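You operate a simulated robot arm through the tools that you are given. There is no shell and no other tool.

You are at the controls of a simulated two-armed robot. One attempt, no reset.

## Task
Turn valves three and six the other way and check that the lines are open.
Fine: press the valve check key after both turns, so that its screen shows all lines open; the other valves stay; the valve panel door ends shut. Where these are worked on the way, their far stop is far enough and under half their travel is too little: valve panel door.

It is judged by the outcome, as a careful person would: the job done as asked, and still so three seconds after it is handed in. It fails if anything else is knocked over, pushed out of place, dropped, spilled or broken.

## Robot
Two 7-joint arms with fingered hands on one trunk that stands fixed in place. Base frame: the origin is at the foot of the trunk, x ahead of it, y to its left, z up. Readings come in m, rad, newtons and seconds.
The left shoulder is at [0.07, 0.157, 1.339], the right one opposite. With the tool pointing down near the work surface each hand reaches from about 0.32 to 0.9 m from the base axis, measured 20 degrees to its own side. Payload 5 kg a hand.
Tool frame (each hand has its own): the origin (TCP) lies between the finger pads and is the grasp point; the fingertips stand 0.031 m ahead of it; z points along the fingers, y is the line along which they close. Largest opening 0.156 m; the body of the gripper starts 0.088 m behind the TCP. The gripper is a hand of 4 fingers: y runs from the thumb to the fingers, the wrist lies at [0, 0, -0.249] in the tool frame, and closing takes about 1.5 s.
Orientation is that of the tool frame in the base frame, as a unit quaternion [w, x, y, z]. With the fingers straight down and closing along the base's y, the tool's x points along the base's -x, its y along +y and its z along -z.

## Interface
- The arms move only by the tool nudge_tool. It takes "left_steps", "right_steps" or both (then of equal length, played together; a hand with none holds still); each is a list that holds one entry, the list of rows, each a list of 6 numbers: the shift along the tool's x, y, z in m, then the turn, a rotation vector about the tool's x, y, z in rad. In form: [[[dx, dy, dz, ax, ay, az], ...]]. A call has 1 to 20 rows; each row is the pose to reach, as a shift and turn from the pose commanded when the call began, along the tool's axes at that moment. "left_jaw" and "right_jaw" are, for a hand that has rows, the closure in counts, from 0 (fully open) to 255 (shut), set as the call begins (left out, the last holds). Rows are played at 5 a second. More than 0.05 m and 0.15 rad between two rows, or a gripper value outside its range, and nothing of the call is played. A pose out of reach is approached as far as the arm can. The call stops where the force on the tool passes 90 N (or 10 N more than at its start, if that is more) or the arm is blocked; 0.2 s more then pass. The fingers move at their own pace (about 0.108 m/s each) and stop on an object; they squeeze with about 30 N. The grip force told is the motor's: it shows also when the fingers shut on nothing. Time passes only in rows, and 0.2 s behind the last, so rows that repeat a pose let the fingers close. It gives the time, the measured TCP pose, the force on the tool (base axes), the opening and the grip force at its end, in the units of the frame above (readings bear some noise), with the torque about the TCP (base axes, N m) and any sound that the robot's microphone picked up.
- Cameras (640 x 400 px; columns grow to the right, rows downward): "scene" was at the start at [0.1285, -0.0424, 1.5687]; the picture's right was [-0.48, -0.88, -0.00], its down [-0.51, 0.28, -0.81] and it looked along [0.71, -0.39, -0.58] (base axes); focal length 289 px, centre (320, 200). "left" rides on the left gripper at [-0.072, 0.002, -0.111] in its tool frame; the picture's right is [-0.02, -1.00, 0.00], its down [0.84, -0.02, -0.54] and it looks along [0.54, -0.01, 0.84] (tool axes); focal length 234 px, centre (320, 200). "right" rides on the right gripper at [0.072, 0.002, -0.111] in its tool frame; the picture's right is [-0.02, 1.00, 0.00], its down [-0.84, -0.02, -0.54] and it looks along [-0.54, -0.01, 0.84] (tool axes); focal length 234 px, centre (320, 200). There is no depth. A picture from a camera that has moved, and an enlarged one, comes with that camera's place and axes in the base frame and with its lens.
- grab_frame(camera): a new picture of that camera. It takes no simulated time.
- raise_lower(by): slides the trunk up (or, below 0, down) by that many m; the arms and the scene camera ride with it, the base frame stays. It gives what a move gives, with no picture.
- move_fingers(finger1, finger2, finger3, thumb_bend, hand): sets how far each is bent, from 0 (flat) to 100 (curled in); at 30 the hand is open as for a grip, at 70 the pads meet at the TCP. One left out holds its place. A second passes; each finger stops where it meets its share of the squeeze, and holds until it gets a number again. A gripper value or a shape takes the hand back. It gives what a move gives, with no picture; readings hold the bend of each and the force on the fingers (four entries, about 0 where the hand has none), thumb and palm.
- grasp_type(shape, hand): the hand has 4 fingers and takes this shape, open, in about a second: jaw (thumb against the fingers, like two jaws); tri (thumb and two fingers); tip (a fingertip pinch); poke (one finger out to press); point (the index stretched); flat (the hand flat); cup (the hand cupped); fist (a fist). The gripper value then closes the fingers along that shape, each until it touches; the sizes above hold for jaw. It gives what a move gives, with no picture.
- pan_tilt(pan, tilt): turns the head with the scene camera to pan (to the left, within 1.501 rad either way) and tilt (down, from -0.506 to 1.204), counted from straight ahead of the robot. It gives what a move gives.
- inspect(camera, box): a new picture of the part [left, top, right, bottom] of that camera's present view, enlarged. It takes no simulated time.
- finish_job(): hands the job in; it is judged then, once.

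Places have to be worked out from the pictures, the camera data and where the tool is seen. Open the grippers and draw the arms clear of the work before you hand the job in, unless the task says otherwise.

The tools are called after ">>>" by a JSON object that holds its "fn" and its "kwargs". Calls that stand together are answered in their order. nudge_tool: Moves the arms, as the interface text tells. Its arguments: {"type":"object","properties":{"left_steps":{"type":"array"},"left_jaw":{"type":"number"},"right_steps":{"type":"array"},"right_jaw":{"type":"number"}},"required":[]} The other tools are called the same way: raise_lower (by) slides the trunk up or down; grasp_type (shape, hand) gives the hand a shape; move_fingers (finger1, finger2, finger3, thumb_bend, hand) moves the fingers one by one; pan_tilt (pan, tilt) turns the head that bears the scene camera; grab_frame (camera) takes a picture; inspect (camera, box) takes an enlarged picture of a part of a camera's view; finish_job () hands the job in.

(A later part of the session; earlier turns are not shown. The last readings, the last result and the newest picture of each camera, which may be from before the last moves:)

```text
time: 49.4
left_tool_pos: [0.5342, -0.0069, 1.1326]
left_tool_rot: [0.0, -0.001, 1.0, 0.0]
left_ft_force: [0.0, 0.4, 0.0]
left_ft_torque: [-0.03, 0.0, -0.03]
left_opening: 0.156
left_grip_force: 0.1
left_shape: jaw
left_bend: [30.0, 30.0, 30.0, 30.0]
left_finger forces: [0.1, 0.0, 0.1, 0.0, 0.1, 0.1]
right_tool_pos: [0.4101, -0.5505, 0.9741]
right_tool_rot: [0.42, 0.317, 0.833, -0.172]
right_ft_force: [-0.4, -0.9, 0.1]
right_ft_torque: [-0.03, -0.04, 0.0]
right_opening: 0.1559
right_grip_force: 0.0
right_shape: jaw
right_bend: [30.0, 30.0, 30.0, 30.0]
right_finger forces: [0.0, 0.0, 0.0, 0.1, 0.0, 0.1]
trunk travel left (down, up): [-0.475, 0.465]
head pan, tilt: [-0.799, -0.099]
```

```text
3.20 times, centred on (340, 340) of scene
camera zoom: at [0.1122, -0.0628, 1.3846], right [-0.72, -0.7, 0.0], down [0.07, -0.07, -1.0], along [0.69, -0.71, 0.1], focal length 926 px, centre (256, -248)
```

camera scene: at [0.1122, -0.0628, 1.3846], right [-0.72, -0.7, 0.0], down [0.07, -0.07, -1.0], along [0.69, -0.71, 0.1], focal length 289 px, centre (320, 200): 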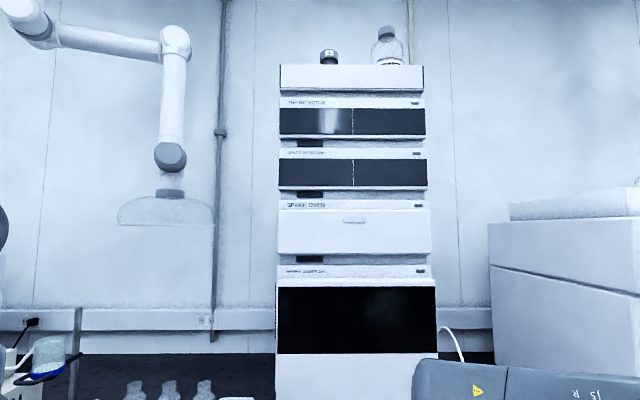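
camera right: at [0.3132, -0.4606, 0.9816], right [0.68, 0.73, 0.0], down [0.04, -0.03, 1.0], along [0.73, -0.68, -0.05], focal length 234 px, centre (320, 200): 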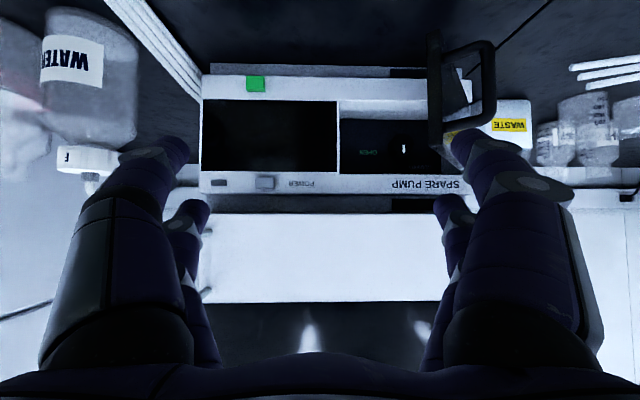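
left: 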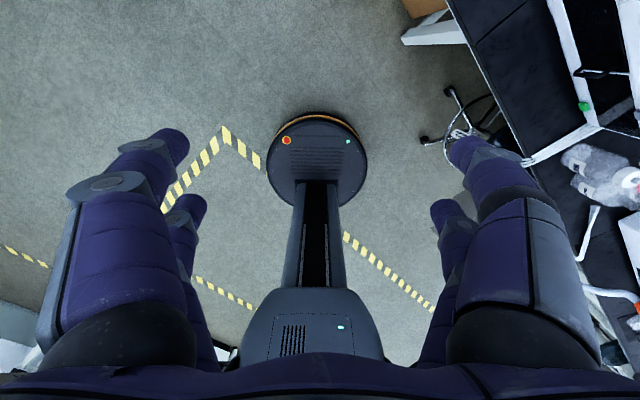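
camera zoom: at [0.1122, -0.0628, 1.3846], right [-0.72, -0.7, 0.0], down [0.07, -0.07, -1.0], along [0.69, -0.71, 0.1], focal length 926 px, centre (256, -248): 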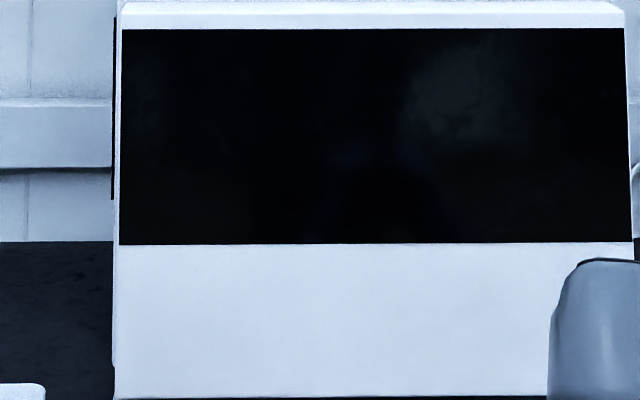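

The stack only holds spare units. I look more closely at the left: the under-bench chest and everything around, then the right side.

>>> {"fn": "pan_tilt", "kwargs": {"pan": 0.2, "tilt": 0.55}}

>>> {"fn": "grab_frame", "kwargs": {"camera": "scene"}}

>>> {"fn": "inspect", "kwargs": {"camera": "scene", "box": [180, 160, 340, 290]}}

>>> {"fn": "inspect", "kwargs": {"camera": "scene", "box": [240, 20, 480, 180]}}

>>> {"fn": "inspect", "kwargs": {"camera": "scene", "box": [300, 200, 520, 400]}}

```text
time: 50.7
left_tool_pos: [0.5347, -0.0043, 1.1323]
left_tool_rot: [0.0, 0.0, 1.0, 0.0]
left_ft_force: [-0.5, -0.8, 0.0]
left_ft_torque: [-0.04, 0.01, 0.0]
left_opening: 0.156
left_grip_force: 0.1
left_shape: jaw
left_bend: [30.0, 30.0, 30.0, 30.0]
left_finger forces: [0.0, 0.0, 0.0, 0.0, 0.0, 0.0]
right_tool_pos: [0.4095, -0.551, 0.9735]
right_tool_rot: [0.42, 0.317, 0.833, -0.172]
right_ft_force: [-0.2, 0.3, 0.3]
right_ft_torque: [0.0, -0.02, 0.01]
right_opening: 0.1558
right_grip_force: 0.0
right_shape: jaw
right_bend: [30.0, 30.0, 30.0, 30.0]
right_finger forces: [0.1, 0.0, 0.0, 0.0, 0.0, 0.1]
trunk travel left (down, up): [-0.475, 0.465]
head pan, tilt: [0.201, 0.55]
```

```text
taken
camera scene: at [0.1395, 0.0175, 1.3252], right [0.2, -0.98, 0.0], down [-0.51, -0.1, -0.85], along [0.84, 0.17, -0.52], focal length 289 px, centre (320, 200)
```

scene: 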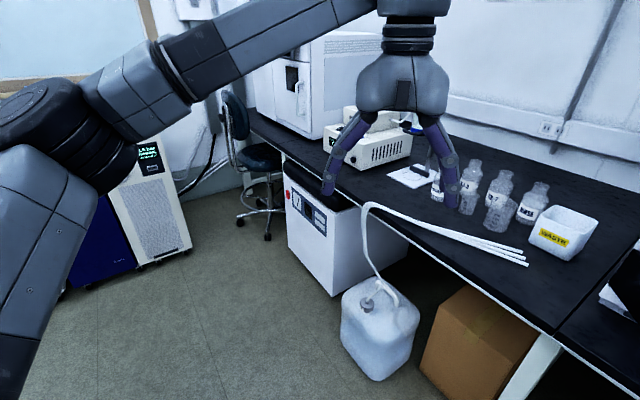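

```text
3.08 times, centred on (260, 225) of scene
camera zoom: at [0.1395, 0.0175, 1.3252], right [0.2, -0.98, 0.0], down [-0.51, -0.1, -0.85], along [0.84, 0.17, -0.52], focal length 890 px, centre (505, 123)
```

zoom: 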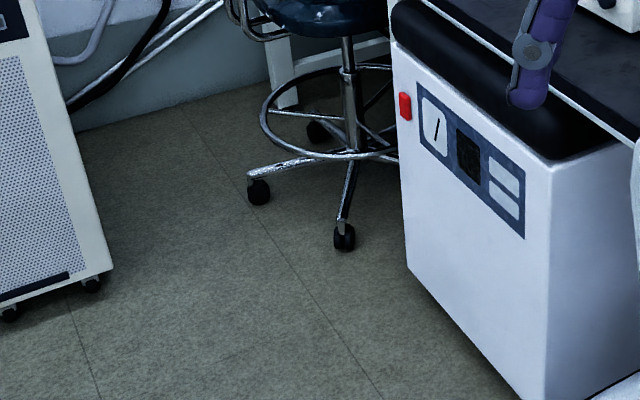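

```text
2.50 times, centred on (360, 100) of scene
camera zoom: at [0.1395, 0.0175, 1.3252], right [0.2, -0.98, 0.0], down [-0.51, -0.1, -0.85], along [0.84, 0.17, -0.52], focal length 723 px, centre (220, 450)
```

zoom: 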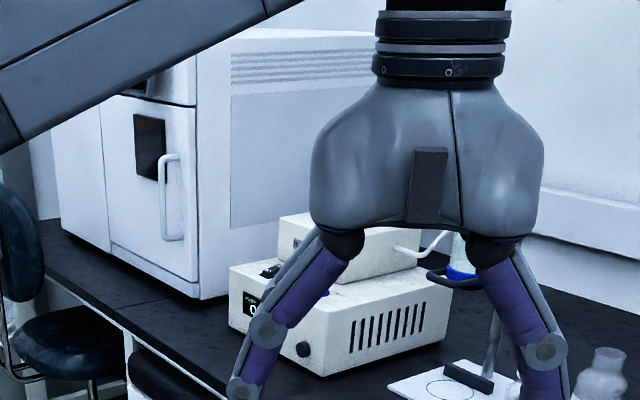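

```text
2.00 times, centred on (410, 300) of scene
camera zoom: at [0.1395, 0.0175, 1.3252], right [0.2, -0.98, 0.0], down [-0.51, -0.1, -0.85], along [0.84, 0.17, -0.52], focal length 579 px, centre (140, 0)
```

zoom: 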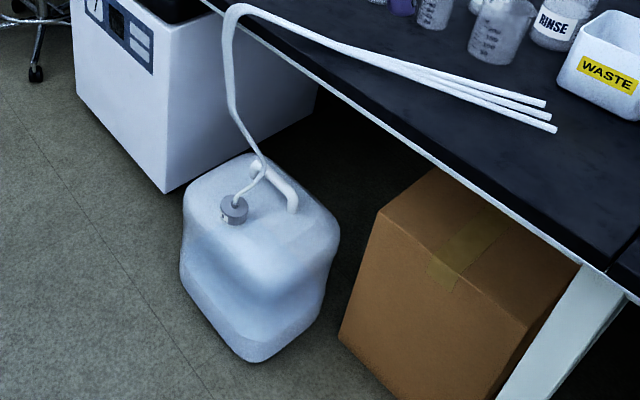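

Nothing on the left side either. I raise the trunk again for a higher overview and look over the right side past the arm.

>>> {"fn": "raise_lower", "kwargs": {"by": 0.4}}

>>> {"fn": "pan_tilt", "kwargs": {"pan": -1.3, "tilt": 0.6}}

>>> {"fn": "grab_frame", "kwargs": {"camera": "scene"}}

>>> {"fn": "pan_tilt", "kwargs": {"pan": -1.5, "tilt": 1.15}}

>>> {"fn": "grab_frame", "kwargs": {"camera": "scene"}}

>>> {"fn": "pan_tilt", "kwargs": {"pan": 1.5, "tilt": 1.0}}

>>> {"fn": "grab_frame", "kwargs": {"camera": "scene"}}

```text
time: 54.5
left_tool_pos: [0.5352, -0.0064, 1.5322]
left_tool_rot: [0.0, -0.001, 1.0, 0.0]
left_ft_force: [0.5, 1.1, 0.9]
left_ft_torque: [0.06, 0.02, 0.01]
left_opening: 0.1558
left_grip_force: 0.1
left_shape: jaw
left_bend: [30.0, 30.0, 30.0, 30.0]
left_finger forces: [0.0, 0.1, 0.1, 0.0, 0.0, 0.0]
right_tool_pos: [0.4092, -0.5512, 1.374]
right_tool_rot: [0.421, 0.316, 0.833, -0.172]
right_ft_force: [0.5, 0.0, -0.4]
right_ft_torque: [0.01, -0.01, -0.02]
right_opening: 0.1559
right_grip_force: 0.0
right_shape: jaw
right_bend: [30.0, 30.0, 30.0, 30.0]
right_finger forces: [0.0, 0.0, 0.1, 0.1, 0.0, 0.0]
trunk travel left (down, up): [-0.875, 0.065]
head pan, tilt: [0.201, 0.55]
```

```text
time: 56.1
left_tool_pos: [0.5341, -0.0051, 1.5319]
left_tool_rot: [0.0, -0.001, 1.0, 0.0]
left_ft_force: [0.0, -0.3, 0.3]
left_ft_torque: [0.0, 0.03, 0.0]
left_opening: 0.1557
left_grip_force: 0.0
left_shape: jaw
left_bend: [30.0, 30.0, 30.0, 30.0]
left_finger forces: [0.1, 0.0, 0.0, 0.0, 0.1, 0.0]
right_tool_pos: [0.4082, -0.5518, 1.3741]
right_tool_rot: [0.421, 0.316, 0.833, -0.172]
right_ft_force: [0.0, -0.1, 0.8]
right_ft_torque: [0.01, 0.0, -0.04]
right_opening: 0.1557
right_grip_force: 0.1
right_shape: jaw
right_bend: [30.0, 30.0, 30.0, 30.0]
right_finger forces: [0.0, 0.1, 0.0, 0.1, 0.0, 0.0]
trunk travel left (down, up): [-0.875, 0.065]
head pan, tilt: [-1.3, 0.6]
```

```text
taken
camera scene: at [0.0752, -0.0855, 1.7206], right [-0.96, -0.27, 0.0], down [-0.15, 0.54, -0.82], along [0.22, -0.79, -0.57], focal length 289 px, centre (320, 200)
```

scene: 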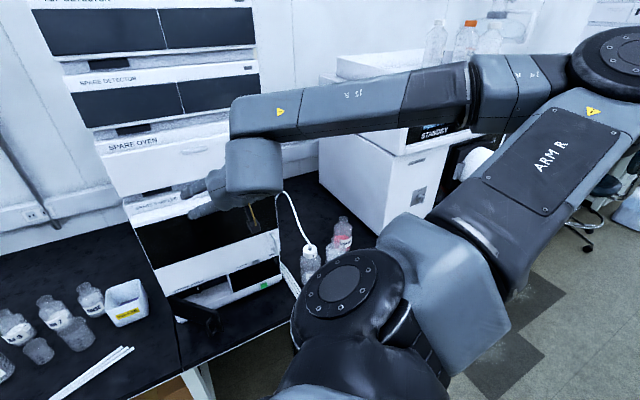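

```text
time: 57.1
left_tool_pos: [0.5352, -0.0065, 1.5324]
left_tool_rot: [0.0, -0.001, 1.0, 0.0]
left_ft_force: [0.7, 0.5, -0.3]
left_ft_torque: [0.03, 0.0, 0.03]
left_opening: 0.1558
left_grip_force: 0.1
left_shape: jaw
left_bend: [30.0, 30.0, 30.0, 30.0]
left_finger forces: [0.0, 0.1, 0.1, 0.0, 0.0, 0.1]
right_tool_pos: [0.4107, -0.5504, 1.3737]
right_tool_rot: [0.42, 0.316, 0.833, -0.171]
right_ft_force: [0.5, 0.4, 0.0]
right_ft_torque: [0.03, 0.0, 0.01]
right_opening: 0.1556
right_grip_force: 0.0
right_shape: jaw
right_bend: [30.0, 30.0, 30.0, 30.0]
right_finger forces: [0.1, 0.1, 0.1, 0.0, 0.0, 0.0]
trunk travel left (down, up): [-0.875, 0.065]
head pan, tilt: [-1.499, 1.15]
```

```text
taken
camera scene: at [0.0558, -0.0599, 1.6789], right [-1.0, -0.07, 0.0], down [-0.07, 0.91, -0.41], along [0.03, -0.41, -0.91], focal length 289 px, centre (320, 200)
```

scene: 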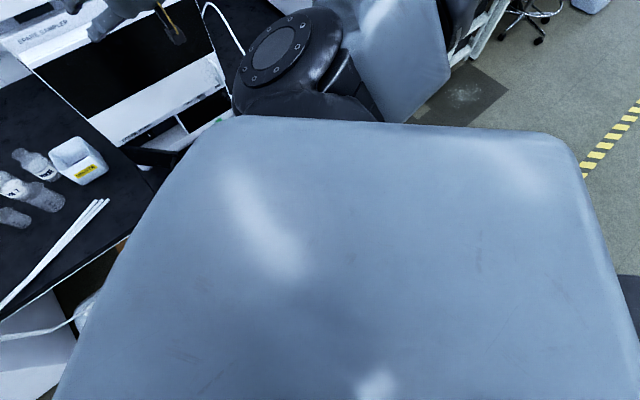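

```text
time: 59.7
left_tool_pos: [0.5355, -0.0052, 1.533]
left_tool_rot: [0.0, -0.001, 1.0, 0.0]
left_ft_force: [0.5, 0.1, 0.8]
left_ft_torque: [-0.01, 0.0, 0.03]
left_opening: 0.156
left_grip_force: 0.1
left_shape: jaw
left_bend: [30.0, 30.0, 30.0, 30.0]
left_finger forces: [0.0, 0.0, 0.0, 0.1, 0.0, 0.0]
right_tool_pos: [0.4103, -0.5503, 1.3734]
right_tool_rot: [0.42, 0.317, 0.833, -0.172]
right_ft_force: [0.1, 0.2, 0.6]
right_ft_torque: [0.01, 0.03, 0.03]
right_opening: 0.1558
right_grip_force: 0.0
right_shape: jaw
right_bend: [30.0, 30.0, 30.0, 30.0]
right_finger forces: [0.0, 0.0, 0.0, 0.1, 0.0, 0.1]
trunk travel left (down, up): [-0.875, 0.065]
head pan, tilt: [1.499, 1.0]
```

```text
taken
camera scene: at [0.0565, 0.0691, 1.6886], right [1.0, -0.07, 0.0], down [-0.06, -0.84, -0.54], along [0.04, 0.54, -0.84], focal length 289 px, centre (320, 200)
```

scene: 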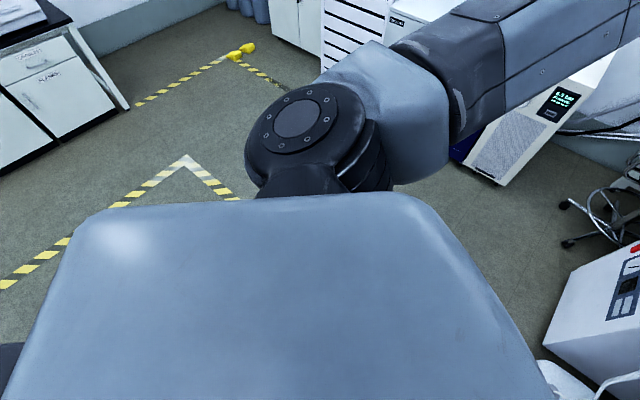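

I follow the white lines that drape over the bench edge to the right of the stack, since the valve panel may be where they lead (under the bench).

>>> {"fn": "pan_tilt", "kwargs": {"pan": -0.7, "tilt": 0.95}}

>>> {"fn": "grab_frame", "kwargs": {"camera": "scene"}}

>>> {"fn": "inspect", "kwargs": {"camera": "scene", "box": [250, 150, 450, 310]}}

>>> {"fn": "grab_frame", "kwargs": {"camera": "left"}}

>>> {"fn": "grab_frame", "kwargs": {"camera": "right"}}

```text
time: 61.8
left_tool_pos: [0.534, -0.0055, 1.5342]
left_tool_rot: [0.0, 0.0, 1.0, 0.0]
left_ft_force: [0.2, -0.9, 0.1]
left_ft_torque: [0.0, 0.01, 0.01]
left_opening: 0.156
left_grip_force: 0.1
left_shape: jaw
left_bend: [30.0, 30.0, 30.0, 30.0]
left_finger forces: [0.0, 0.1, 0.0, 0.0, 0.0, 0.1]
right_tool_pos: [0.4103, -0.5515, 1.3728]
right_tool_rot: [0.421, 0.317, 0.833, -0.173]
right_ft_force: [0.1, 0.1, 0.7]
right_ft_torque: [0.01, 0.01, 0.0]
right_opening: 0.1563
right_grip_force: 0.0
right_shape: jaw
right_bend: [30.0, 30.0, 30.0, 30.0]
right_finger forces: [0.0, 0.0, 0.1, 0.0, 0.1, 0.0]
trunk travel left (down, up): [-0.875, 0.065]
head pan, tilt: [-0.7, 0.949]
```

```text
taken
camera scene: at [0.1072, -0.0472, 1.6922], right [-0.64, -0.77, 0.0], down [-0.62, 0.52, -0.58], along [0.45, -0.37, -0.81], focal length 289 px, centre (320, 200)
```

scene: 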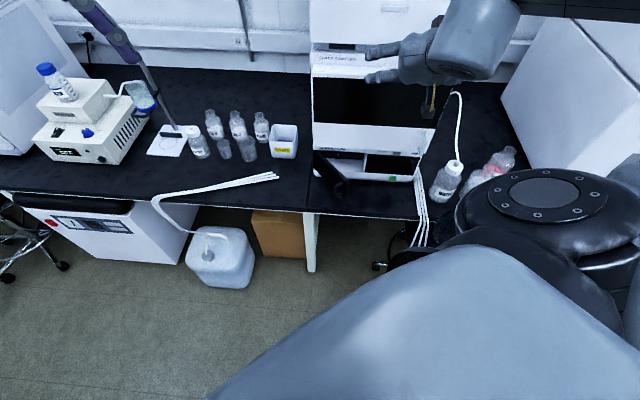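

```text
2.50 times, centred on (350, 230) of scene
camera zoom: at [0.1072, -0.0472, 1.6922], right [-0.64, -0.77, 0.0], down [-0.62, 0.52, -0.58], along [0.45, -0.37, -0.81], focal length 723 px, centre (245, 125)
```

zoom: 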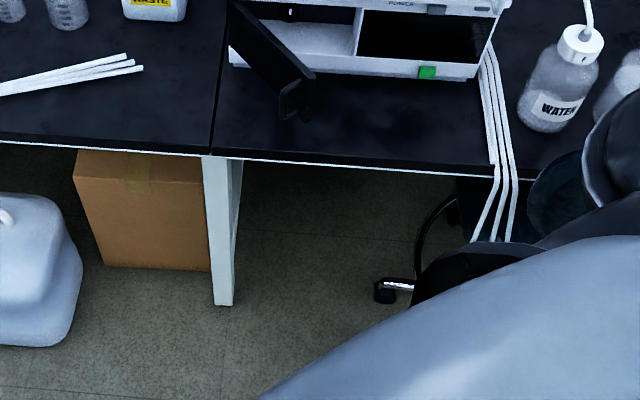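

```text
taken
camera left: at [0.6063, -0.0052, 1.6435], right [0.02, -1.0, 0.0], down [-0.84, -0.02, 0.54], along [-0.54, -0.01, -0.84], focal length 234 px, centre (320, 200)
```

left: 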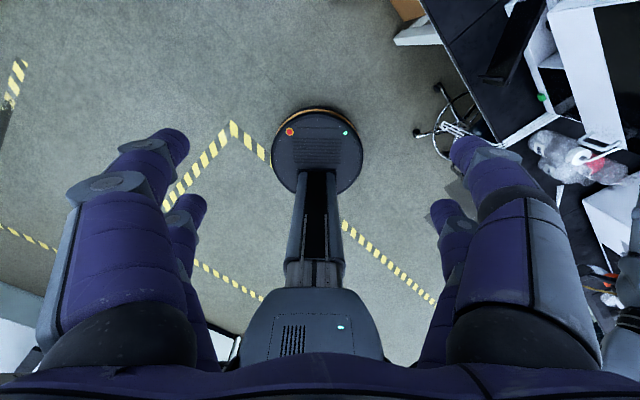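

```text
taken
camera right: at [0.3133, -0.4607, 1.3816], right [0.68, 0.73, 0.0], down [0.04, -0.03, 1.0], along [0.73, -0.68, -0.05], focal length 234 px, centre (320, 200)
```

right: 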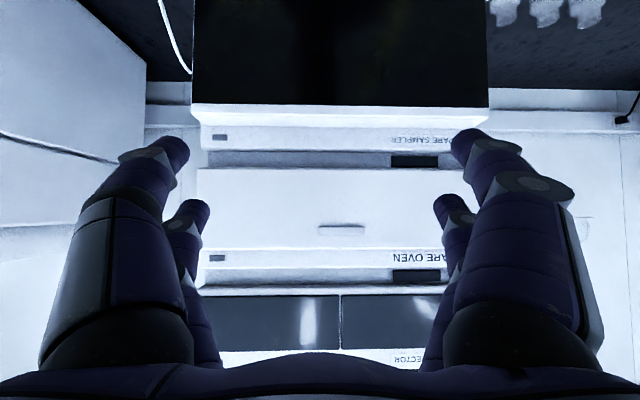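

I take closer looks at the left-bench device and at the small label plates to rule them out.

>>> {"fn": "inspect", "kwargs": {"camera": "scene", "box": [0, 40, 200, 270]}}

>>> {"fn": "inspect", "kwargs": {"camera": "right", "box": [180, 0, 500, 120]}}

>>> {"fn": "pan_tilt", "kwargs": {"pan": -0.75, "tilt": 0.55}}

>>> {"fn": "inspect", "kwargs": {"camera": "scene", "box": [230, 100, 470, 330]}}

```text
1.74 times, centred on (100, 155) of scene
camera zoom: at [0.1072, -0.0472, 1.6922], right [-0.64, -0.77, 0.0], down [-0.62, 0.52, -0.58], along [0.45, -0.37, -0.81], focal length 503 px, centre (703, 278)
```

zoom: 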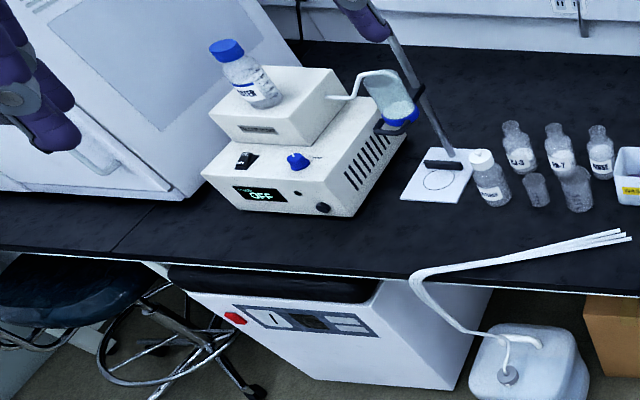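

```text
2.00 times, centred on (340, 60) of right
camera zoom: at [0.3133, -0.4607, 1.3816], right [0.68, 0.73, 0.0], down [0.04, -0.03, 1.0], along [0.73, -0.68, -0.05], focal length 468 px, centre (280, 480)
```

zoom: 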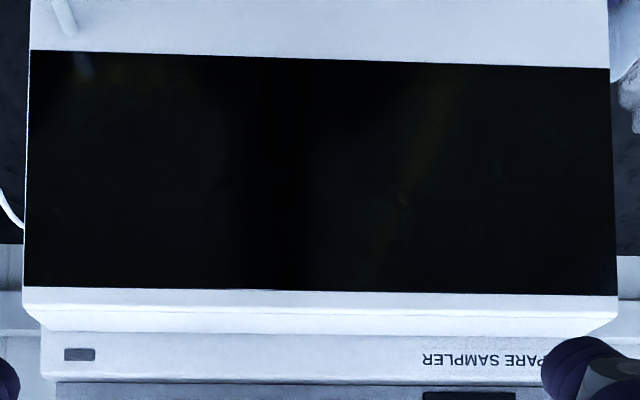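

```text
time: 62.6
left_tool_pos: [0.5344, -0.0058, 1.5319]
left_tool_rot: [0.0, -0.001, 1.0, 0.0]
left_ft_force: [-0.1, 0.5, 0.2]
left_ft_torque: [-0.01, -0.03, -0.03]
left_opening: 0.1561
left_grip_force: 0.0
left_shape: jaw
left_bend: [30.0, 30.0, 30.0, 30.0]
left_finger forces: [0.0, 0.0, 0.1, 0.0, 0.0, 0.0]
right_tool_pos: [0.4095, -0.5501, 1.3737]
right_tool_rot: [0.421, 0.316, 0.832, -0.172]
right_ft_force: [0.2, 0.7, 0.2]
right_ft_torque: [0.01, 0.01, -0.02]
right_opening: 0.1558
right_grip_force: 0.0
right_shape: jaw
right_bend: [30.0, 30.0, 30.0, 30.0]
right_finger forces: [0.0, 0.0, 0.0, 0.0, 0.0, 0.1]
trunk travel left (down, up): [-0.875, 0.065]
head pan, tilt: [-0.75, 0.55]
```

```text
1.74 times, centred on (350, 215) of scene
camera zoom: at [0.1172, -0.0616, 1.725], right [-0.68, -0.73, 0.0], down [-0.38, 0.36, -0.85], along [0.62, -0.58, -0.52], focal length 503 px, centre (268, 174)
```

zoom: 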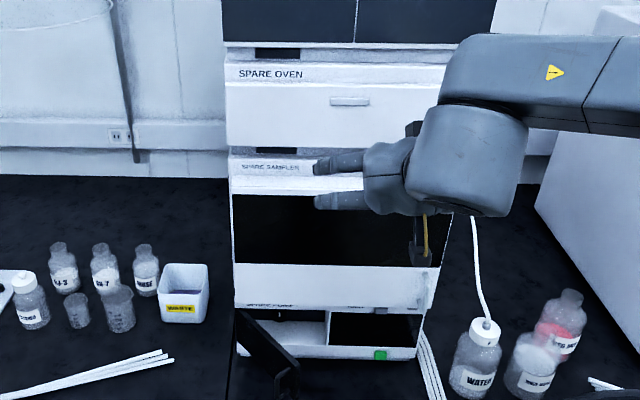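

I enlarge the left wrist view toward the right-hand bench, where something orange shows, and the floor area behind me.

>>> {"fn": "inspect", "kwargs": {"camera": "left", "box": [520, 60, 640, 360]}}

>>> {"fn": "inspect", "kwargs": {"camera": "left", "box": [400, 0, 640, 160]}}

>>> {"fn": "pan_tilt", "kwargs": {"pan": -1.5, "tilt": 0.35}}

>>> {"fn": "grab_frame", "kwargs": {"camera": "scene"}}

>>> {"fn": "inspect", "kwargs": {"camera": "scene", "box": [340, 60, 640, 260]}}

```text
1.33 times, centred on (580, 210) of left
camera zoom: at [0.6063, -0.0051, 1.6435], right [0.03, -1.0, 0.0], down [-0.84, -0.02, 0.54], along [-0.54, -0.01, -0.84], focal length 312 px, centre (-27, 187)
```

zoom: 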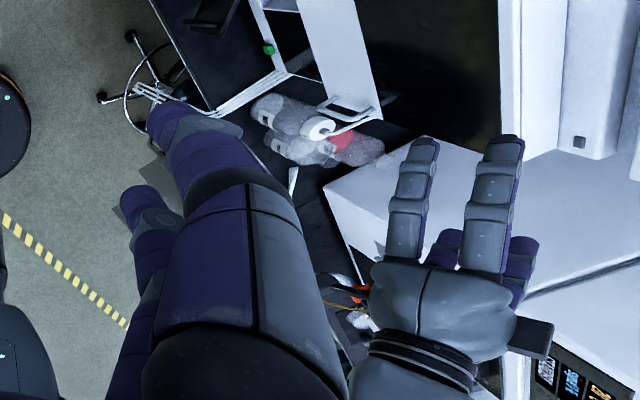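

```text
2.50 times, centred on (520, 80) of left
camera zoom: at [0.6063, -0.0051, 1.6435], right [0.03, -1.0, 0.0], down [-0.84, -0.02, 0.54], along [-0.54, -0.01, -0.84], focal length 585 px, centre (-180, 500)
```

zoom: 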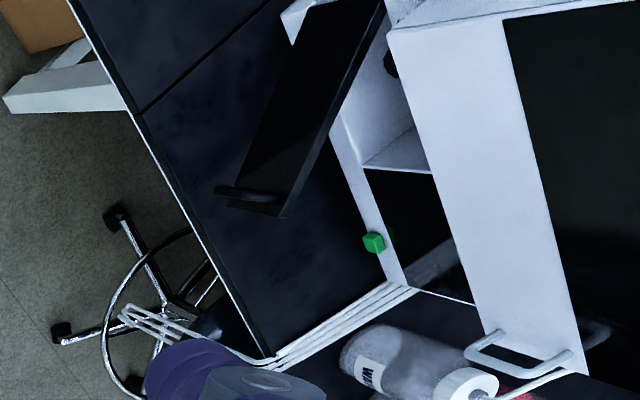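

```text
time: 63.7
left_tool_pos: [0.5354, -0.0058, 1.5321]
left_tool_rot: [0.0, -0.001, 1.0, -0.001]
left_ft_force: [-0.4, 0.2, -0.1]
left_ft_torque: [-0.02, 0.01, 0.01]
left_opening: 0.1559
left_grip_force: 0.2
left_shape: jaw
left_bend: [30.0, 30.0, 30.0, 30.0]
left_finger forces: [0.0, 0.0, 0.1, 0.0, 0.0, 0.1]
right_tool_pos: [0.4097, -0.5521, 1.3737]
right_tool_rot: [0.42, 0.316, 0.833, -0.172]
right_ft_force: [0.2, 0.3, 0.0]
right_ft_torque: [0.0, -0.01, 0.0]
right_opening: 0.156
right_grip_force: 0.1
right_shape: jaw
right_bend: [30.0, 30.0, 30.0, 30.0]
right_finger forces: [0.0, 0.1, 0.0, 0.1, 0.0, 0.0]
trunk travel left (down, up): [-0.875, 0.065]
head pan, tilt: [-1.499, 0.351]
```

```text
taken
camera scene: at [0.0583, -0.0932, 1.7434], right [-1.0, -0.07, 0.0], down [-0.03, 0.34, -0.94], along [0.07, -0.94, -0.34], focal length 289 px, centre (320, 200)
```

scene: 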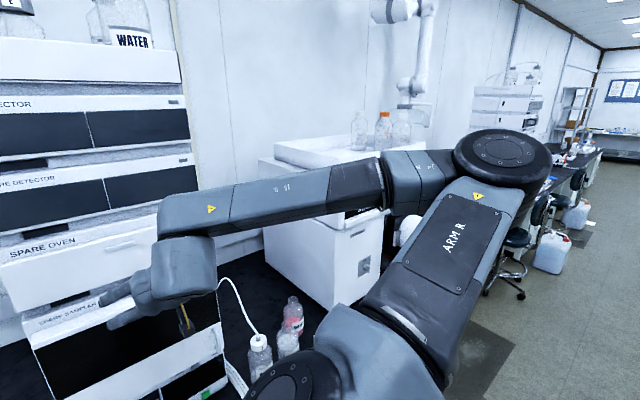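

```text
2.00 times, centred on (490, 160) of scene
camera zoom: at [0.0583, -0.0932, 1.7434], right [-1.0, -0.07, 0.0], down [-0.03, 0.34, -0.94], along [0.07, -0.94, -0.34], focal length 579 px, centre (-20, 280)
```

zoom: 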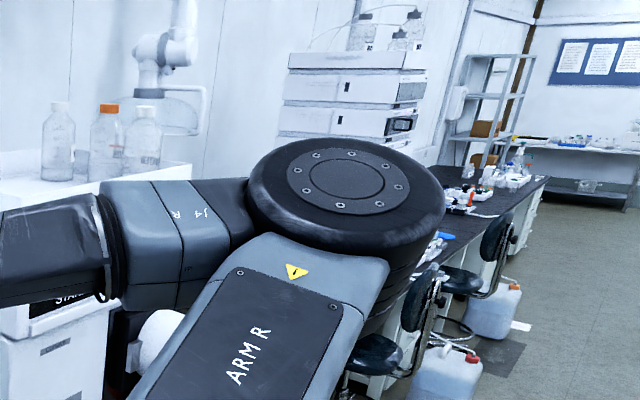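

No panel visible there. I use the left wrist camera to look at the stack from its left side and behind, by swinging the left hand level toward it.

>>> {"fn": "nudge_tool", "kwargs": {"left_steps": [[[-0.003, -0.005, 0.015, 0.061, -0.096, 0.08], [-0.005, -0.011, 0.03, 0.123, -0.193, 0.16], [-0.008, -0.016, 0.045, 0.184, -0.289, 0.24], [-0.011, -0.022, 0.06, 0.246, -0.386, 0.32], [-0.013, -0.027, 0.075, 0.307, -0.482, 0.4], [-0.016, -0.033, 0.09, 0.369, -0.579, 0.481], [-0.019, -0.038, 0.105, 0.43, -0.675, 0.561], [-0.021, -0.043, 0.12, 0.491, -0.771, 0.641], [-0.024, -0.049, 0.135, 0.553, -0.868, 0.721], [-0.027, -0.054, 0.15, 0.614, -0.964, 0.801], [-0.029, -0.06, 0.165, 0.676, -1.061, 0.881], [-0.032, -0.065, 0.18, 0.737, -1.157, 0.961]]]}}

>>> {"fn": "grab_frame", "kwargs": {"camera": "left"}}

```text
time: 66.3
left_tool_pos: [0.5678, -0.0695, 1.3531]
left_tool_rot: [0.514, 0.425, 0.669, -0.328]
left_ft_force: [-0.6, 0.0, 0.3]
left_ft_torque: [0.04, 0.04, 0.0]
left_opening: 0.1558
left_grip_force: 0.0
left_shape: jaw
left_bend: [30.0, 30.0, 30.0, 30.0]
left_finger forces: [0.1, 0.0, 0.0, 0.1, 0.0, 0.0]
right_tool_pos: [0.41, -0.5497, 1.3728]
right_tool_rot: [0.42, 0.316, 0.833, -0.172]
right_ft_force: [0.8, 0.9, 0.2]
right_ft_torque: [0.01, -0.02, -0.02]
right_opening: 0.156
right_grip_force: 0.1
right_shape: jaw
right_bend: [30.0, 30.0, 30.0, 30.0]
right_finger forces: [0.0, 0.1, 0.1, 0.0, 0.0, 0.0]
trunk travel left (down, up): [-0.875, 0.065]
head pan, tilt: [-1.499, 0.351]
```

```text
taken
camera left: at [0.5313, 0.0107, 1.4518], right [-0.9, -0.43, 0.03], down [-0.33, 0.66, -0.67], along [0.27, -0.61, -0.74], focal length 234 px, centre (320, 200)
```

left: 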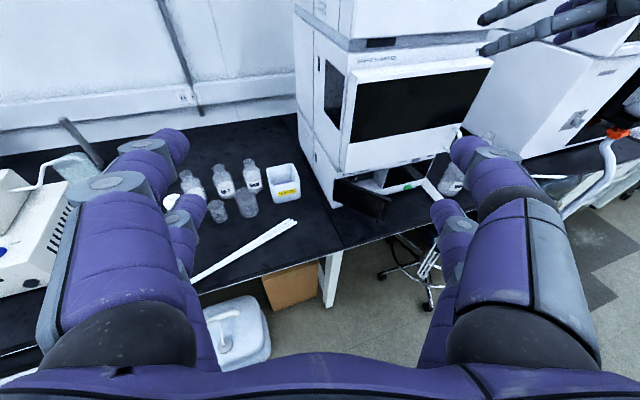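

The left camera now sees the stack from the left; there is a dark pane on the sampler's left side. I enlarge it and the open bay.

>>> {"fn": "inspect", "kwargs": {"camera": "left", "box": [280, 20, 480, 150]}}

>>> {"fn": "inspect", "kwargs": {"camera": "left", "box": [300, 130, 480, 250]}}

>>> {"fn": "inspect", "kwargs": {"camera": "left", "box": [460, 0, 640, 240]}}

```text
3.08 times, centred on (380, 85) of left
camera zoom: at [0.5313, 0.0107, 1.4518], right [-0.9, -0.43, 0.03], down [-0.33, 0.66, -0.67], along [0.27, -0.61, -0.74], focal length 720 px, centre (135, 554)
```

zoom: 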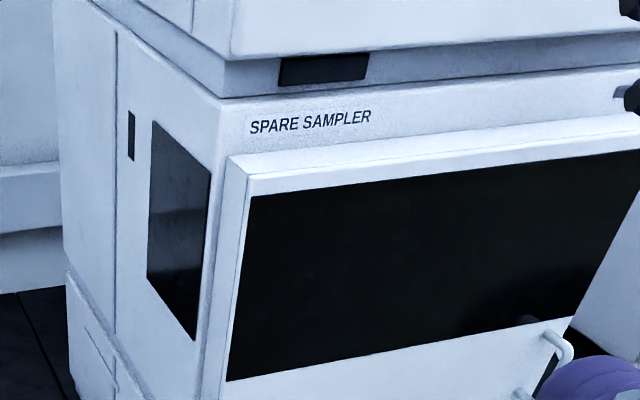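

```text
3.33 times, centred on (390, 190) of left
camera zoom: at [0.5313, 0.0107, 1.4518], right [-0.9, -0.43, 0.03], down [-0.33, 0.66, -0.67], along [0.27, -0.61, -0.74], focal length 781 px, centre (87, 233)
```

zoom: 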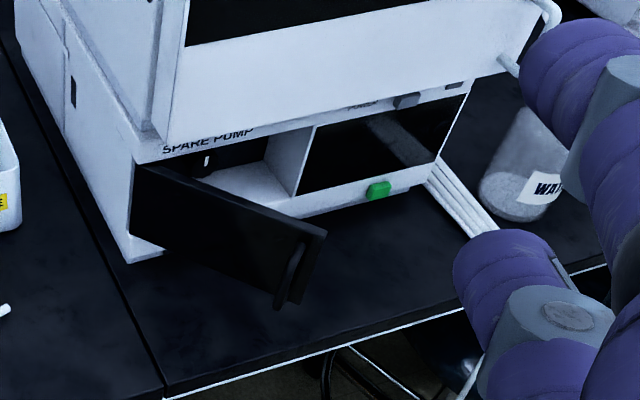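

```text
1.67 times, centred on (550, 120) of left
camera zoom: at [0.5313, 0.0107, 1.4518], right [-0.9, -0.43, 0.03], down [-0.33, 0.66, -0.67], along [0.27, -0.61, -0.74], focal length 390 px, centre (-63, 333)
```

zoom: 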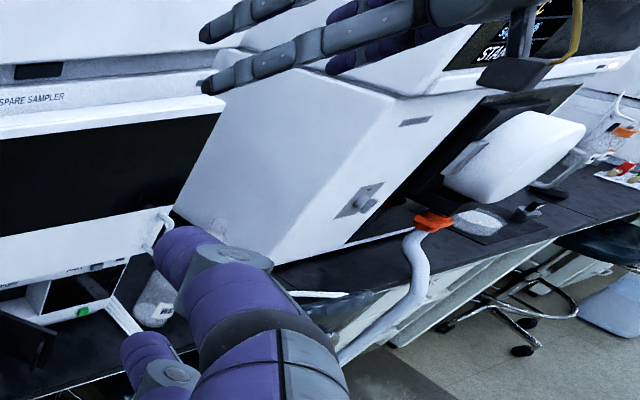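

I look again over the left half of the room now that the left arm has moved.

>>> {"fn": "pan_tilt", "kwargs": {"pan": 0.5, "tilt": 0.4}}

>>> {"fn": "grab_frame", "kwargs": {"camera": "scene"}}

>>> {"fn": "inspect", "kwargs": {"camera": "scene", "box": [200, 0, 480, 180]}}

>>> {"fn": "pan_tilt", "kwargs": {"pan": 1.3, "tilt": 0.4}}

>>> {"fn": "grab_frame", "kwargs": {"camera": "scene"}}

>>> {"fn": "inspect", "kwargs": {"camera": "scene", "box": [120, 0, 420, 200]}}

```text
time: 68.3
left_tool_pos: [0.5673, -0.0705, 1.3545]
left_tool_rot: [0.513, 0.426, 0.67, -0.327]
left_ft_force: [-0.9, 0.5, -0.6]
left_ft_torque: [0.01, -0.01, -0.04]
left_opening: 0.156
left_grip_force: 0.1
left_shape: jaw
left_bend: [30.0, 30.0, 30.0, 30.0]
left_finger forces: [0.0, 0.1, 0.0, 0.0, 0.1, 0.0]
right_tool_pos: [0.4102, -0.5499, 1.3734]
right_tool_rot: [0.421, 0.316, 0.833, -0.172]
right_ft_force: [0.2, 0.0, 0.0]
right_ft_torque: [-0.02, 0.0, 0.01]
right_opening: 0.1559
right_grip_force: 0.0
right_shape: jaw
right_bend: [30.0, 30.0, 30.0, 30.0]
right_finger forces: [0.0, 0.0, 0.0, 0.0, 0.0, 0.1]
trunk travel left (down, up): [-0.875, 0.065]
head pan, tilt: [0.499, 0.4]
```

```text
taken
camera scene: at [0.1329, 0.0441, 1.7388], right [0.48, -0.88, 0.0], down [-0.34, -0.19, -0.92], along [0.81, 0.44, -0.39], focal length 289 px, centre (320, 200)
```

scene: 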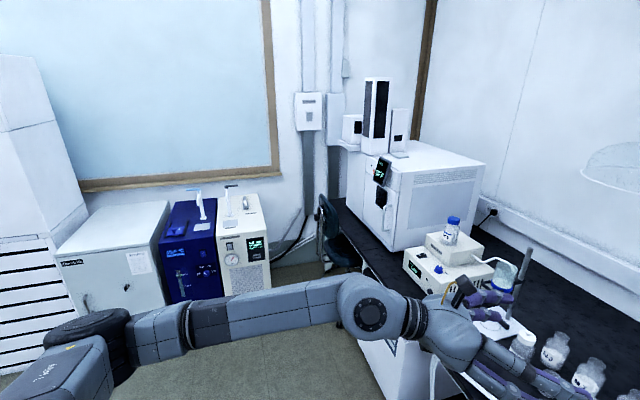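

```text
2.22 times, centred on (340, 90) of scene
camera zoom: at [0.1329, 0.0441, 1.7388], right [0.48, -0.88, 0.0], down [-0.34, -0.19, -0.92], along [0.81, 0.44, -0.39], focal length 643 px, centre (276, 444)
```

zoom: 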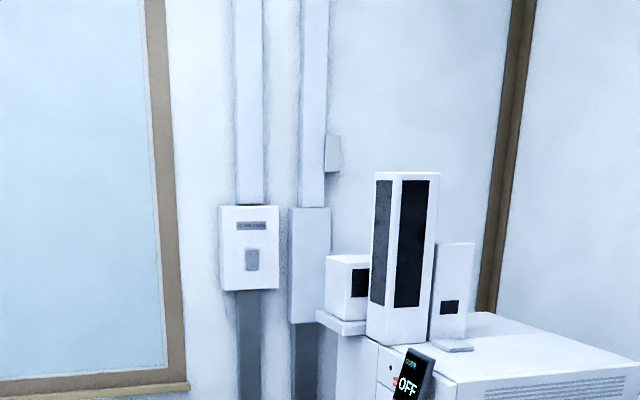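

```text
time: 69.4
left_tool_pos: [0.5663, -0.0697, 1.3532]
left_tool_rot: [0.513, 0.426, 0.67, -0.327]
left_ft_force: [0.3, -0.3, -0.3]
left_ft_torque: [-0.01, 0.02, -0.01]
left_opening: 0.1561
left_grip_force: 0.0
left_shape: jaw
left_bend: [30.0, 30.0, 30.0, 30.0]
left_finger forces: [0.1, 0.1, 0.0, 0.0, 0.0, 0.0]
right_tool_pos: [0.4082, -0.5512, 1.3737]
right_tool_rot: [0.421, 0.316, 0.833, -0.171]
right_ft_force: [0.0, 0.0, 0.3]
right_ft_torque: [-0.03, -0.03, 0.0]
right_opening: 0.156
right_grip_force: 0.1
right_shape: jaw
right_bend: [30.0, 30.0, 30.0, 30.0]
right_finger forces: [0.0, 0.0, 0.0, 0.1, 0.0, 0.1]
trunk travel left (down, up): [-0.875, 0.065]
head pan, tilt: [1.3, 0.4]
```

```text
taken
camera scene: at [0.0763, 0.0889, 1.7389], right [0.96, -0.27, 0.0], down [-0.1, -0.37, -0.92], along [0.25, 0.89, -0.39], focal length 289 px, centre (320, 200)
```

scene: 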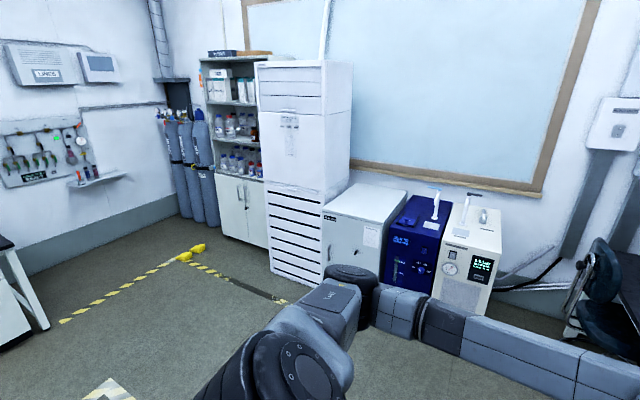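

```text
2.00 times, centred on (270, 100) of scene
camera zoom: at [0.0763, 0.0889, 1.7389], right [0.96, -0.27, 0.0], down [-0.1, -0.37, -0.92], along [0.25, 0.89, -0.39], focal length 579 px, centre (420, 400)
```

zoom: 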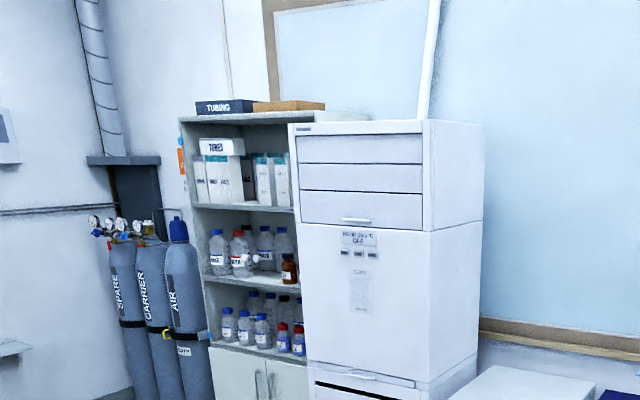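

There is a box with a label, a small screen and a board of valves on the far left wall; I zoom in on it.

>>> {"fn": "pan_tilt", "kwargs": {"pan": 1.5, "tilt": 0.2}}

>>> {"fn": "grab_frame", "kwargs": {"camera": "scene"}}

>>> {"fn": "inspect", "kwargs": {"camera": "scene", "box": [60, 80, 260, 220]}}

>>> {"fn": "inspect", "kwargs": {"camera": "scene", "box": [0, 60, 160, 400]}}

```text
time: 70.1
left_tool_pos: [0.5666, -0.07, 1.353]
left_tool_rot: [0.513, 0.426, 0.67, -0.327]
left_ft_force: [0.7, -0.1, 0.5]
left_ft_torque: [-0.01, -0.01, -0.03]
left_opening: 0.1557
left_grip_force: 0.0
left_shape: jaw
left_bend: [30.0, 30.0, 30.0, 30.0]
left_finger forces: [0.1, 0.0, 0.0, 0.1, 0.1, 0.1]
right_tool_pos: [0.4095, -0.5505, 1.3743]
right_tool_rot: [0.42, 0.316, 0.833, -0.172]
right_ft_force: [0.1, -0.6, 0.2]
right_ft_torque: [0.0, 0.01, -0.02]
right_opening: 0.156
right_grip_force: 0.1
right_shape: jaw
right_bend: [30.0, 30.0, 30.0, 30.0]
right_finger forces: [0.0, 0.1, 0.0, 0.0, 0.0, 0.0]
trunk travel left (down, up): [-0.875, 0.065]
head pan, tilt: [1.499, 0.201]
```

```text
taken
camera scene: at [0.0582, 0.0927, 1.7573], right [1.0, -0.07, 0.0], down [-0.01, -0.2, -0.98], along [0.07, 0.98, -0.2], focal length 289 px, centre (320, 200)
```

scene: 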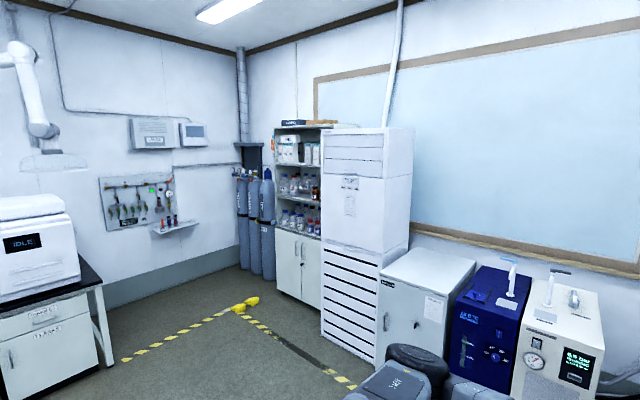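

```text
2.86 times, centred on (160, 150) of scene
camera zoom: at [0.0582, 0.0927, 1.7573], right [1.0, -0.07, 0.0], down [-0.01, -0.2, -0.98], along [0.07, 0.98, -0.2], focal length 827 px, centre (777, 343)
```

zoom: 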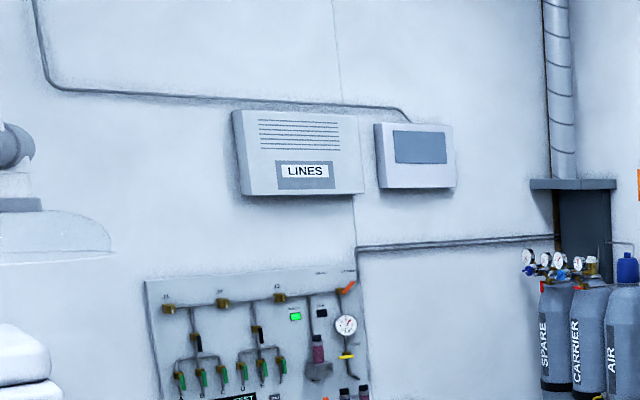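

```text
1.18 times, centred on (80, 230) of scene
camera zoom: at [0.0582, 0.0927, 1.7573], right [1.0, -0.07, 0.0], down [-0.01, -0.2, -0.98], along [0.07, 0.98, -0.2], focal length 340 px, centre (602, 165)
```

zoom: 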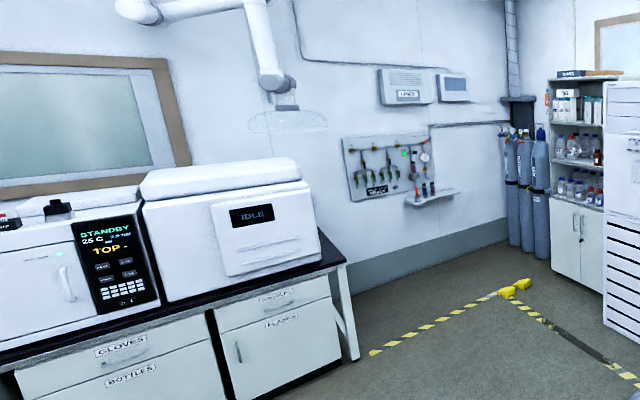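

The gas board and "LINES" box are 3 m off, out of my reach, so what I can reach is the stack; the sampler has the only other handled door. I lower the trunk 0.25 m to bring the right hand level with the sampler's handle and look at it closely.

>>> {"fn": "raise_lower", "kwargs": {"by": -0.25}}

>>> {"fn": "grab_frame", "kwargs": {"camera": "right"}}

>>> {"fn": "grab_frame", "kwargs": {"camera": "left"}}

>>> {"fn": "pan_tilt", "kwargs": {"pan": -0.9, "tilt": 0.5}}

>>> {"fn": "grab_frame", "kwargs": {"camera": "scene"}}

```text
time: 72.7
left_tool_pos: [0.5668, -0.0705, 1.1035]
left_tool_rot: [0.514, 0.426, 0.67, -0.326]
left_ft_force: [0.2, -0.2, 0.0]
left_ft_torque: [0.02, 0.02, 0.0]
left_opening: 0.1562
left_grip_force: 0.1
left_shape: jaw
left_bend: [30.0, 30.0, 30.0, 30.0]
left_finger forces: [0.0, 0.0, 0.0, 0.1, 0.0, 0.0]
right_tool_pos: [0.4097, -0.5516, 1.1238]
right_tool_rot: [0.421, 0.317, 0.832, -0.173]
right_ft_force: [0.3, 0.0, 0.2]
right_ft_torque: [0.04, 0.03, -0.02]
right_opening: 0.1557
right_grip_force: 0.0
right_shape: jaw
right_bend: [30.0, 30.0, 30.0, 30.0]
right_finger forces: [0.1, 0.1, 0.1, 0.0, 0.1, 0.0]
trunk travel left (down, up): [-0.625, 0.315]
head pan, tilt: [1.499, 0.201]
```

```text
taken
camera right: at [0.3132, -0.4605, 1.1317], right [0.68, 0.73, 0.0], down [0.04, -0.03, 1.0], along [0.73, -0.68, -0.05], focal length 234 px, centre (320, 200)
```

right: 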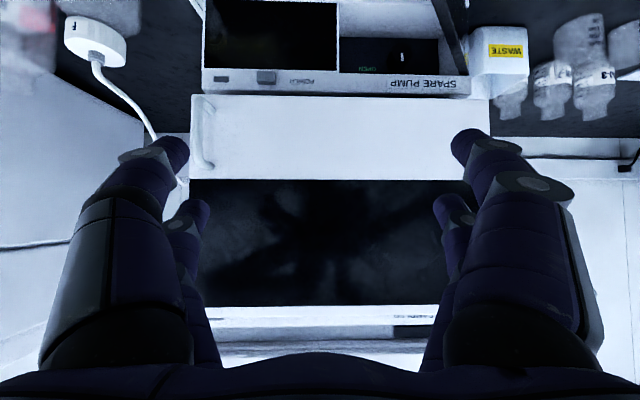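

```text
taken
camera left: at [0.5303, 0.0098, 1.2018], right [-0.9, -0.43, 0.02], down [-0.33, 0.66, -0.67], along [0.27, -0.61, -0.74], focal length 234 px, centre (320, 200)
```

left: 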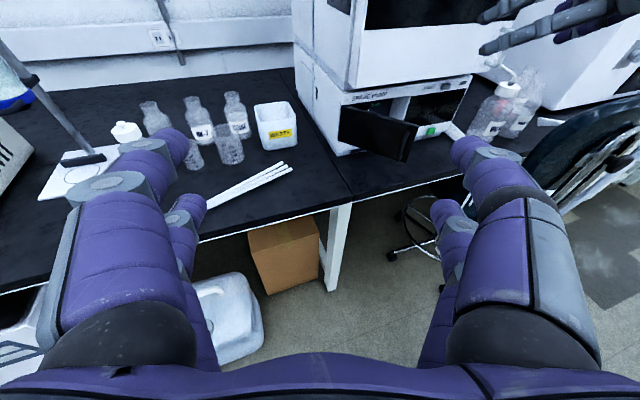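

```text
time: 74.9
left_tool_pos: [0.5667, -0.0705, 1.1029]
left_tool_rot: [0.514, 0.426, 0.669, -0.327]
left_ft_force: [-1.4, -0.4, 0.1]
left_ft_torque: [-0.01, 0.0, 0.01]
left_opening: 0.1559
left_grip_force: 0.0
left_shape: jaw
left_bend: [30.0, 30.0, 30.0, 30.0]
left_finger forces: [0.1, 0.1, 0.0, 0.0, 0.1, 0.0]
right_tool_pos: [0.4097, -0.5503, 1.1228]
right_tool_rot: [0.42, 0.317, 0.833, -0.172]
right_ft_force: [-0.9, -0.5, -0.8]
right_ft_torque: [-0.02, 0.0, -0.04]
right_opening: 0.1558
right_grip_force: 0.0
right_shape: jaw
right_bend: [30.0, 30.0, 30.0, 30.0]
right_finger forces: [0.1, 0.0, 0.0, 0.1, 0.0, 0.1]
trunk travel left (down, up): [-0.625, 0.315]
head pan, tilt: [-0.901, 0.499]
```

```text
taken
camera scene: at [0.108, -0.0715, 1.4797], right [-0.78, -0.62, 0.0], down [-0.3, 0.37, -0.88], along [0.55, -0.69, -0.48], focal length 289 px, centre (320, 200)
```

scene: 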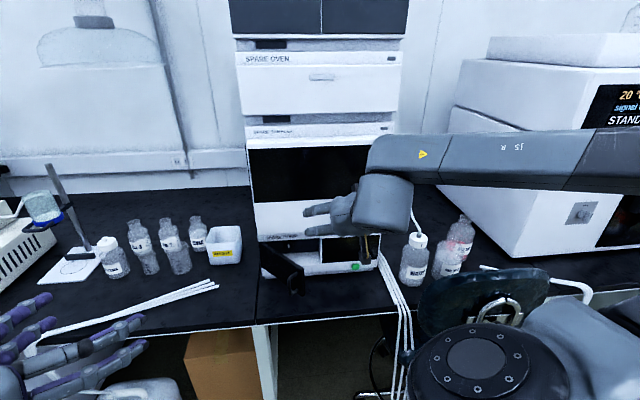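

I enlarge the sampler handle and once more the pump bay from this angle.

>>> {"fn": "inspect", "kwargs": {"camera": "right", "box": [180, 0, 500, 200]}}

>>> {"fn": "inspect", "kwargs": {"camera": "left", "box": [290, 60, 500, 180]}}

```text
2.00 times, centred on (340, 100) of right
camera zoom: at [0.3133, -0.4605, 1.1316], right [0.68, 0.73, 0.0], down [0.04, -0.03, 1.0], along [0.73, -0.68, -0.05], focal length 468 px, centre (280, 400)
```

zoom: 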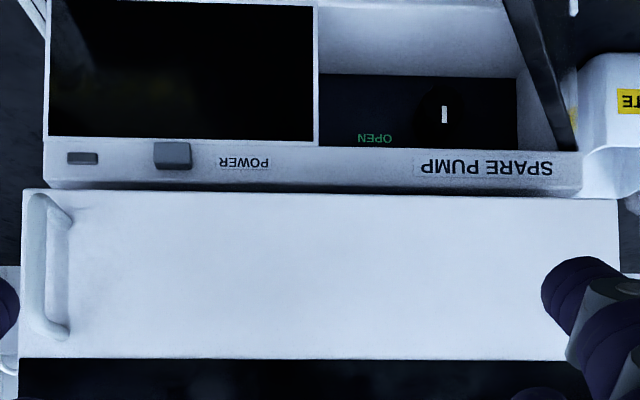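

```text
3.05 times, centred on (395, 120) of left
camera zoom: at [0.5304, 0.0098, 1.2017], right [-0.9, -0.43, 0.02], down [-0.33, 0.66, -0.67], along [0.27, -0.61, -0.74], focal length 714 px, centre (91, 444)
```

zoom: 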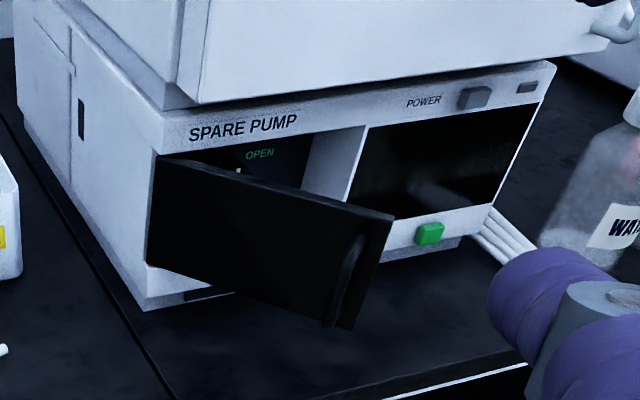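

The pump bay clearly holds just the purge knob. The sampler's D-handle bar lies at about r=0.232, n=0.811, z=1.005–1.083; I move the half-closed right hand in front of it.

>>> {"fn": "nudge_tool", "kwargs": {"right_steps": [[[0.009, -0.026, 0.0124, 0, 0, 0], [0.018, -0.052, 0.0247, 0, 0, 0], [0.0269, -0.078, 0.0371, 0, 0, 0], [0.0359, -0.1039, 0.0494, 0, 0, 0], [0.0449, -0.1299, 0.0618, 0, 0, 0], [0.0449, -0.1299, 0.0618, 0, 0, 0]]], "right_jaw": 180}}

>>> {"fn": "grab_frame", "kwargs": {"camera": "right"}}

>>> {"fn": "grab_frame", "kwargs": {"camera": "scene"}}

```text
time: 76.3
left_tool_pos: [0.567, -0.0704, 1.1032]
left_tool_rot: [0.514, 0.426, 0.669, -0.327]
left_ft_force: [0.2, -0.3, -0.6]
left_ft_torque: [0.02, -0.01, 0.03]
left_opening: 0.1557
left_grip_force: 0.0
left_shape: jaw
left_bend: [30.0, 30.0, 30.0, 30.0]
left_finger forces: [0.0, 0.1, 0.0, 0.0, 0.1, 0.0]
right_tool_pos: [0.357, -0.6624, 1.0508]
right_tool_rot: [0.42, 0.317, 0.832, -0.172]
right_ft_force: [-0.1, -0.4, 0.3]
right_ft_torque: [-0.02, -0.01, 0.01]
right_opening: 0.0461
right_grip_force: 0.2
right_shape: jaw
right_bend: [73.0, 73.0, 73.0, 70.0]
right_finger forces: [0.0, 0.1, 0.1, 0.0, 0.1, 0.1]
right hand out of reach, approached as far as the arm can: row 4, 5, 6
trunk travel left (down, up): [-0.625, 0.315]
head pan, tilt: [-0.901, 0.499]
```

```text
taken
camera right: at [0.2599, -0.5722, 1.0592], right [0.68, 0.73, 0.0], down [0.04, -0.03, 1.0], along [0.73, -0.68, -0.05], focal length 234 px, centre (320, 200)
```

right: 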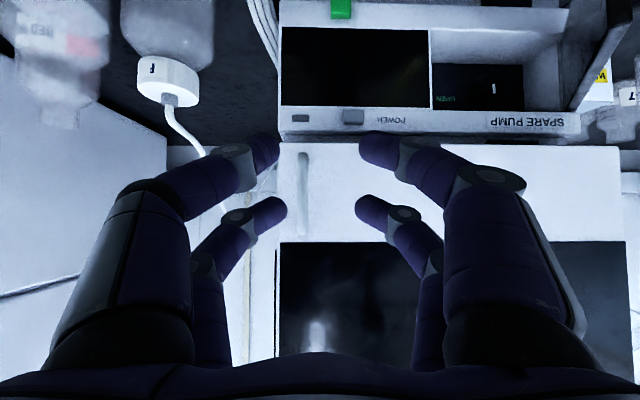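

```text
taken
camera scene: at [0.1078, -0.0718, 1.4797], right [-0.78, -0.62, 0.0], down [-0.3, 0.38, -0.88], along [0.55, -0.69, -0.48], focal length 289 px, centre (320, 200)
```

scene: 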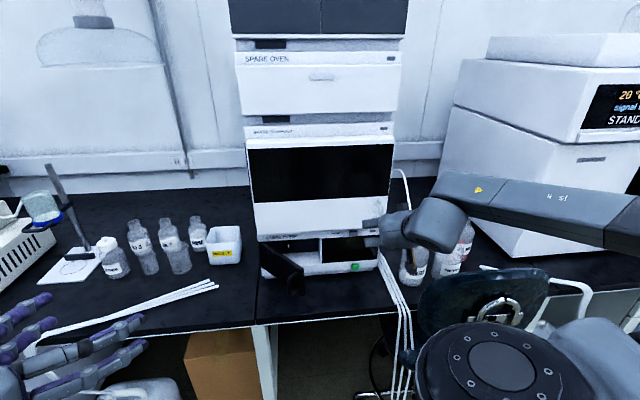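

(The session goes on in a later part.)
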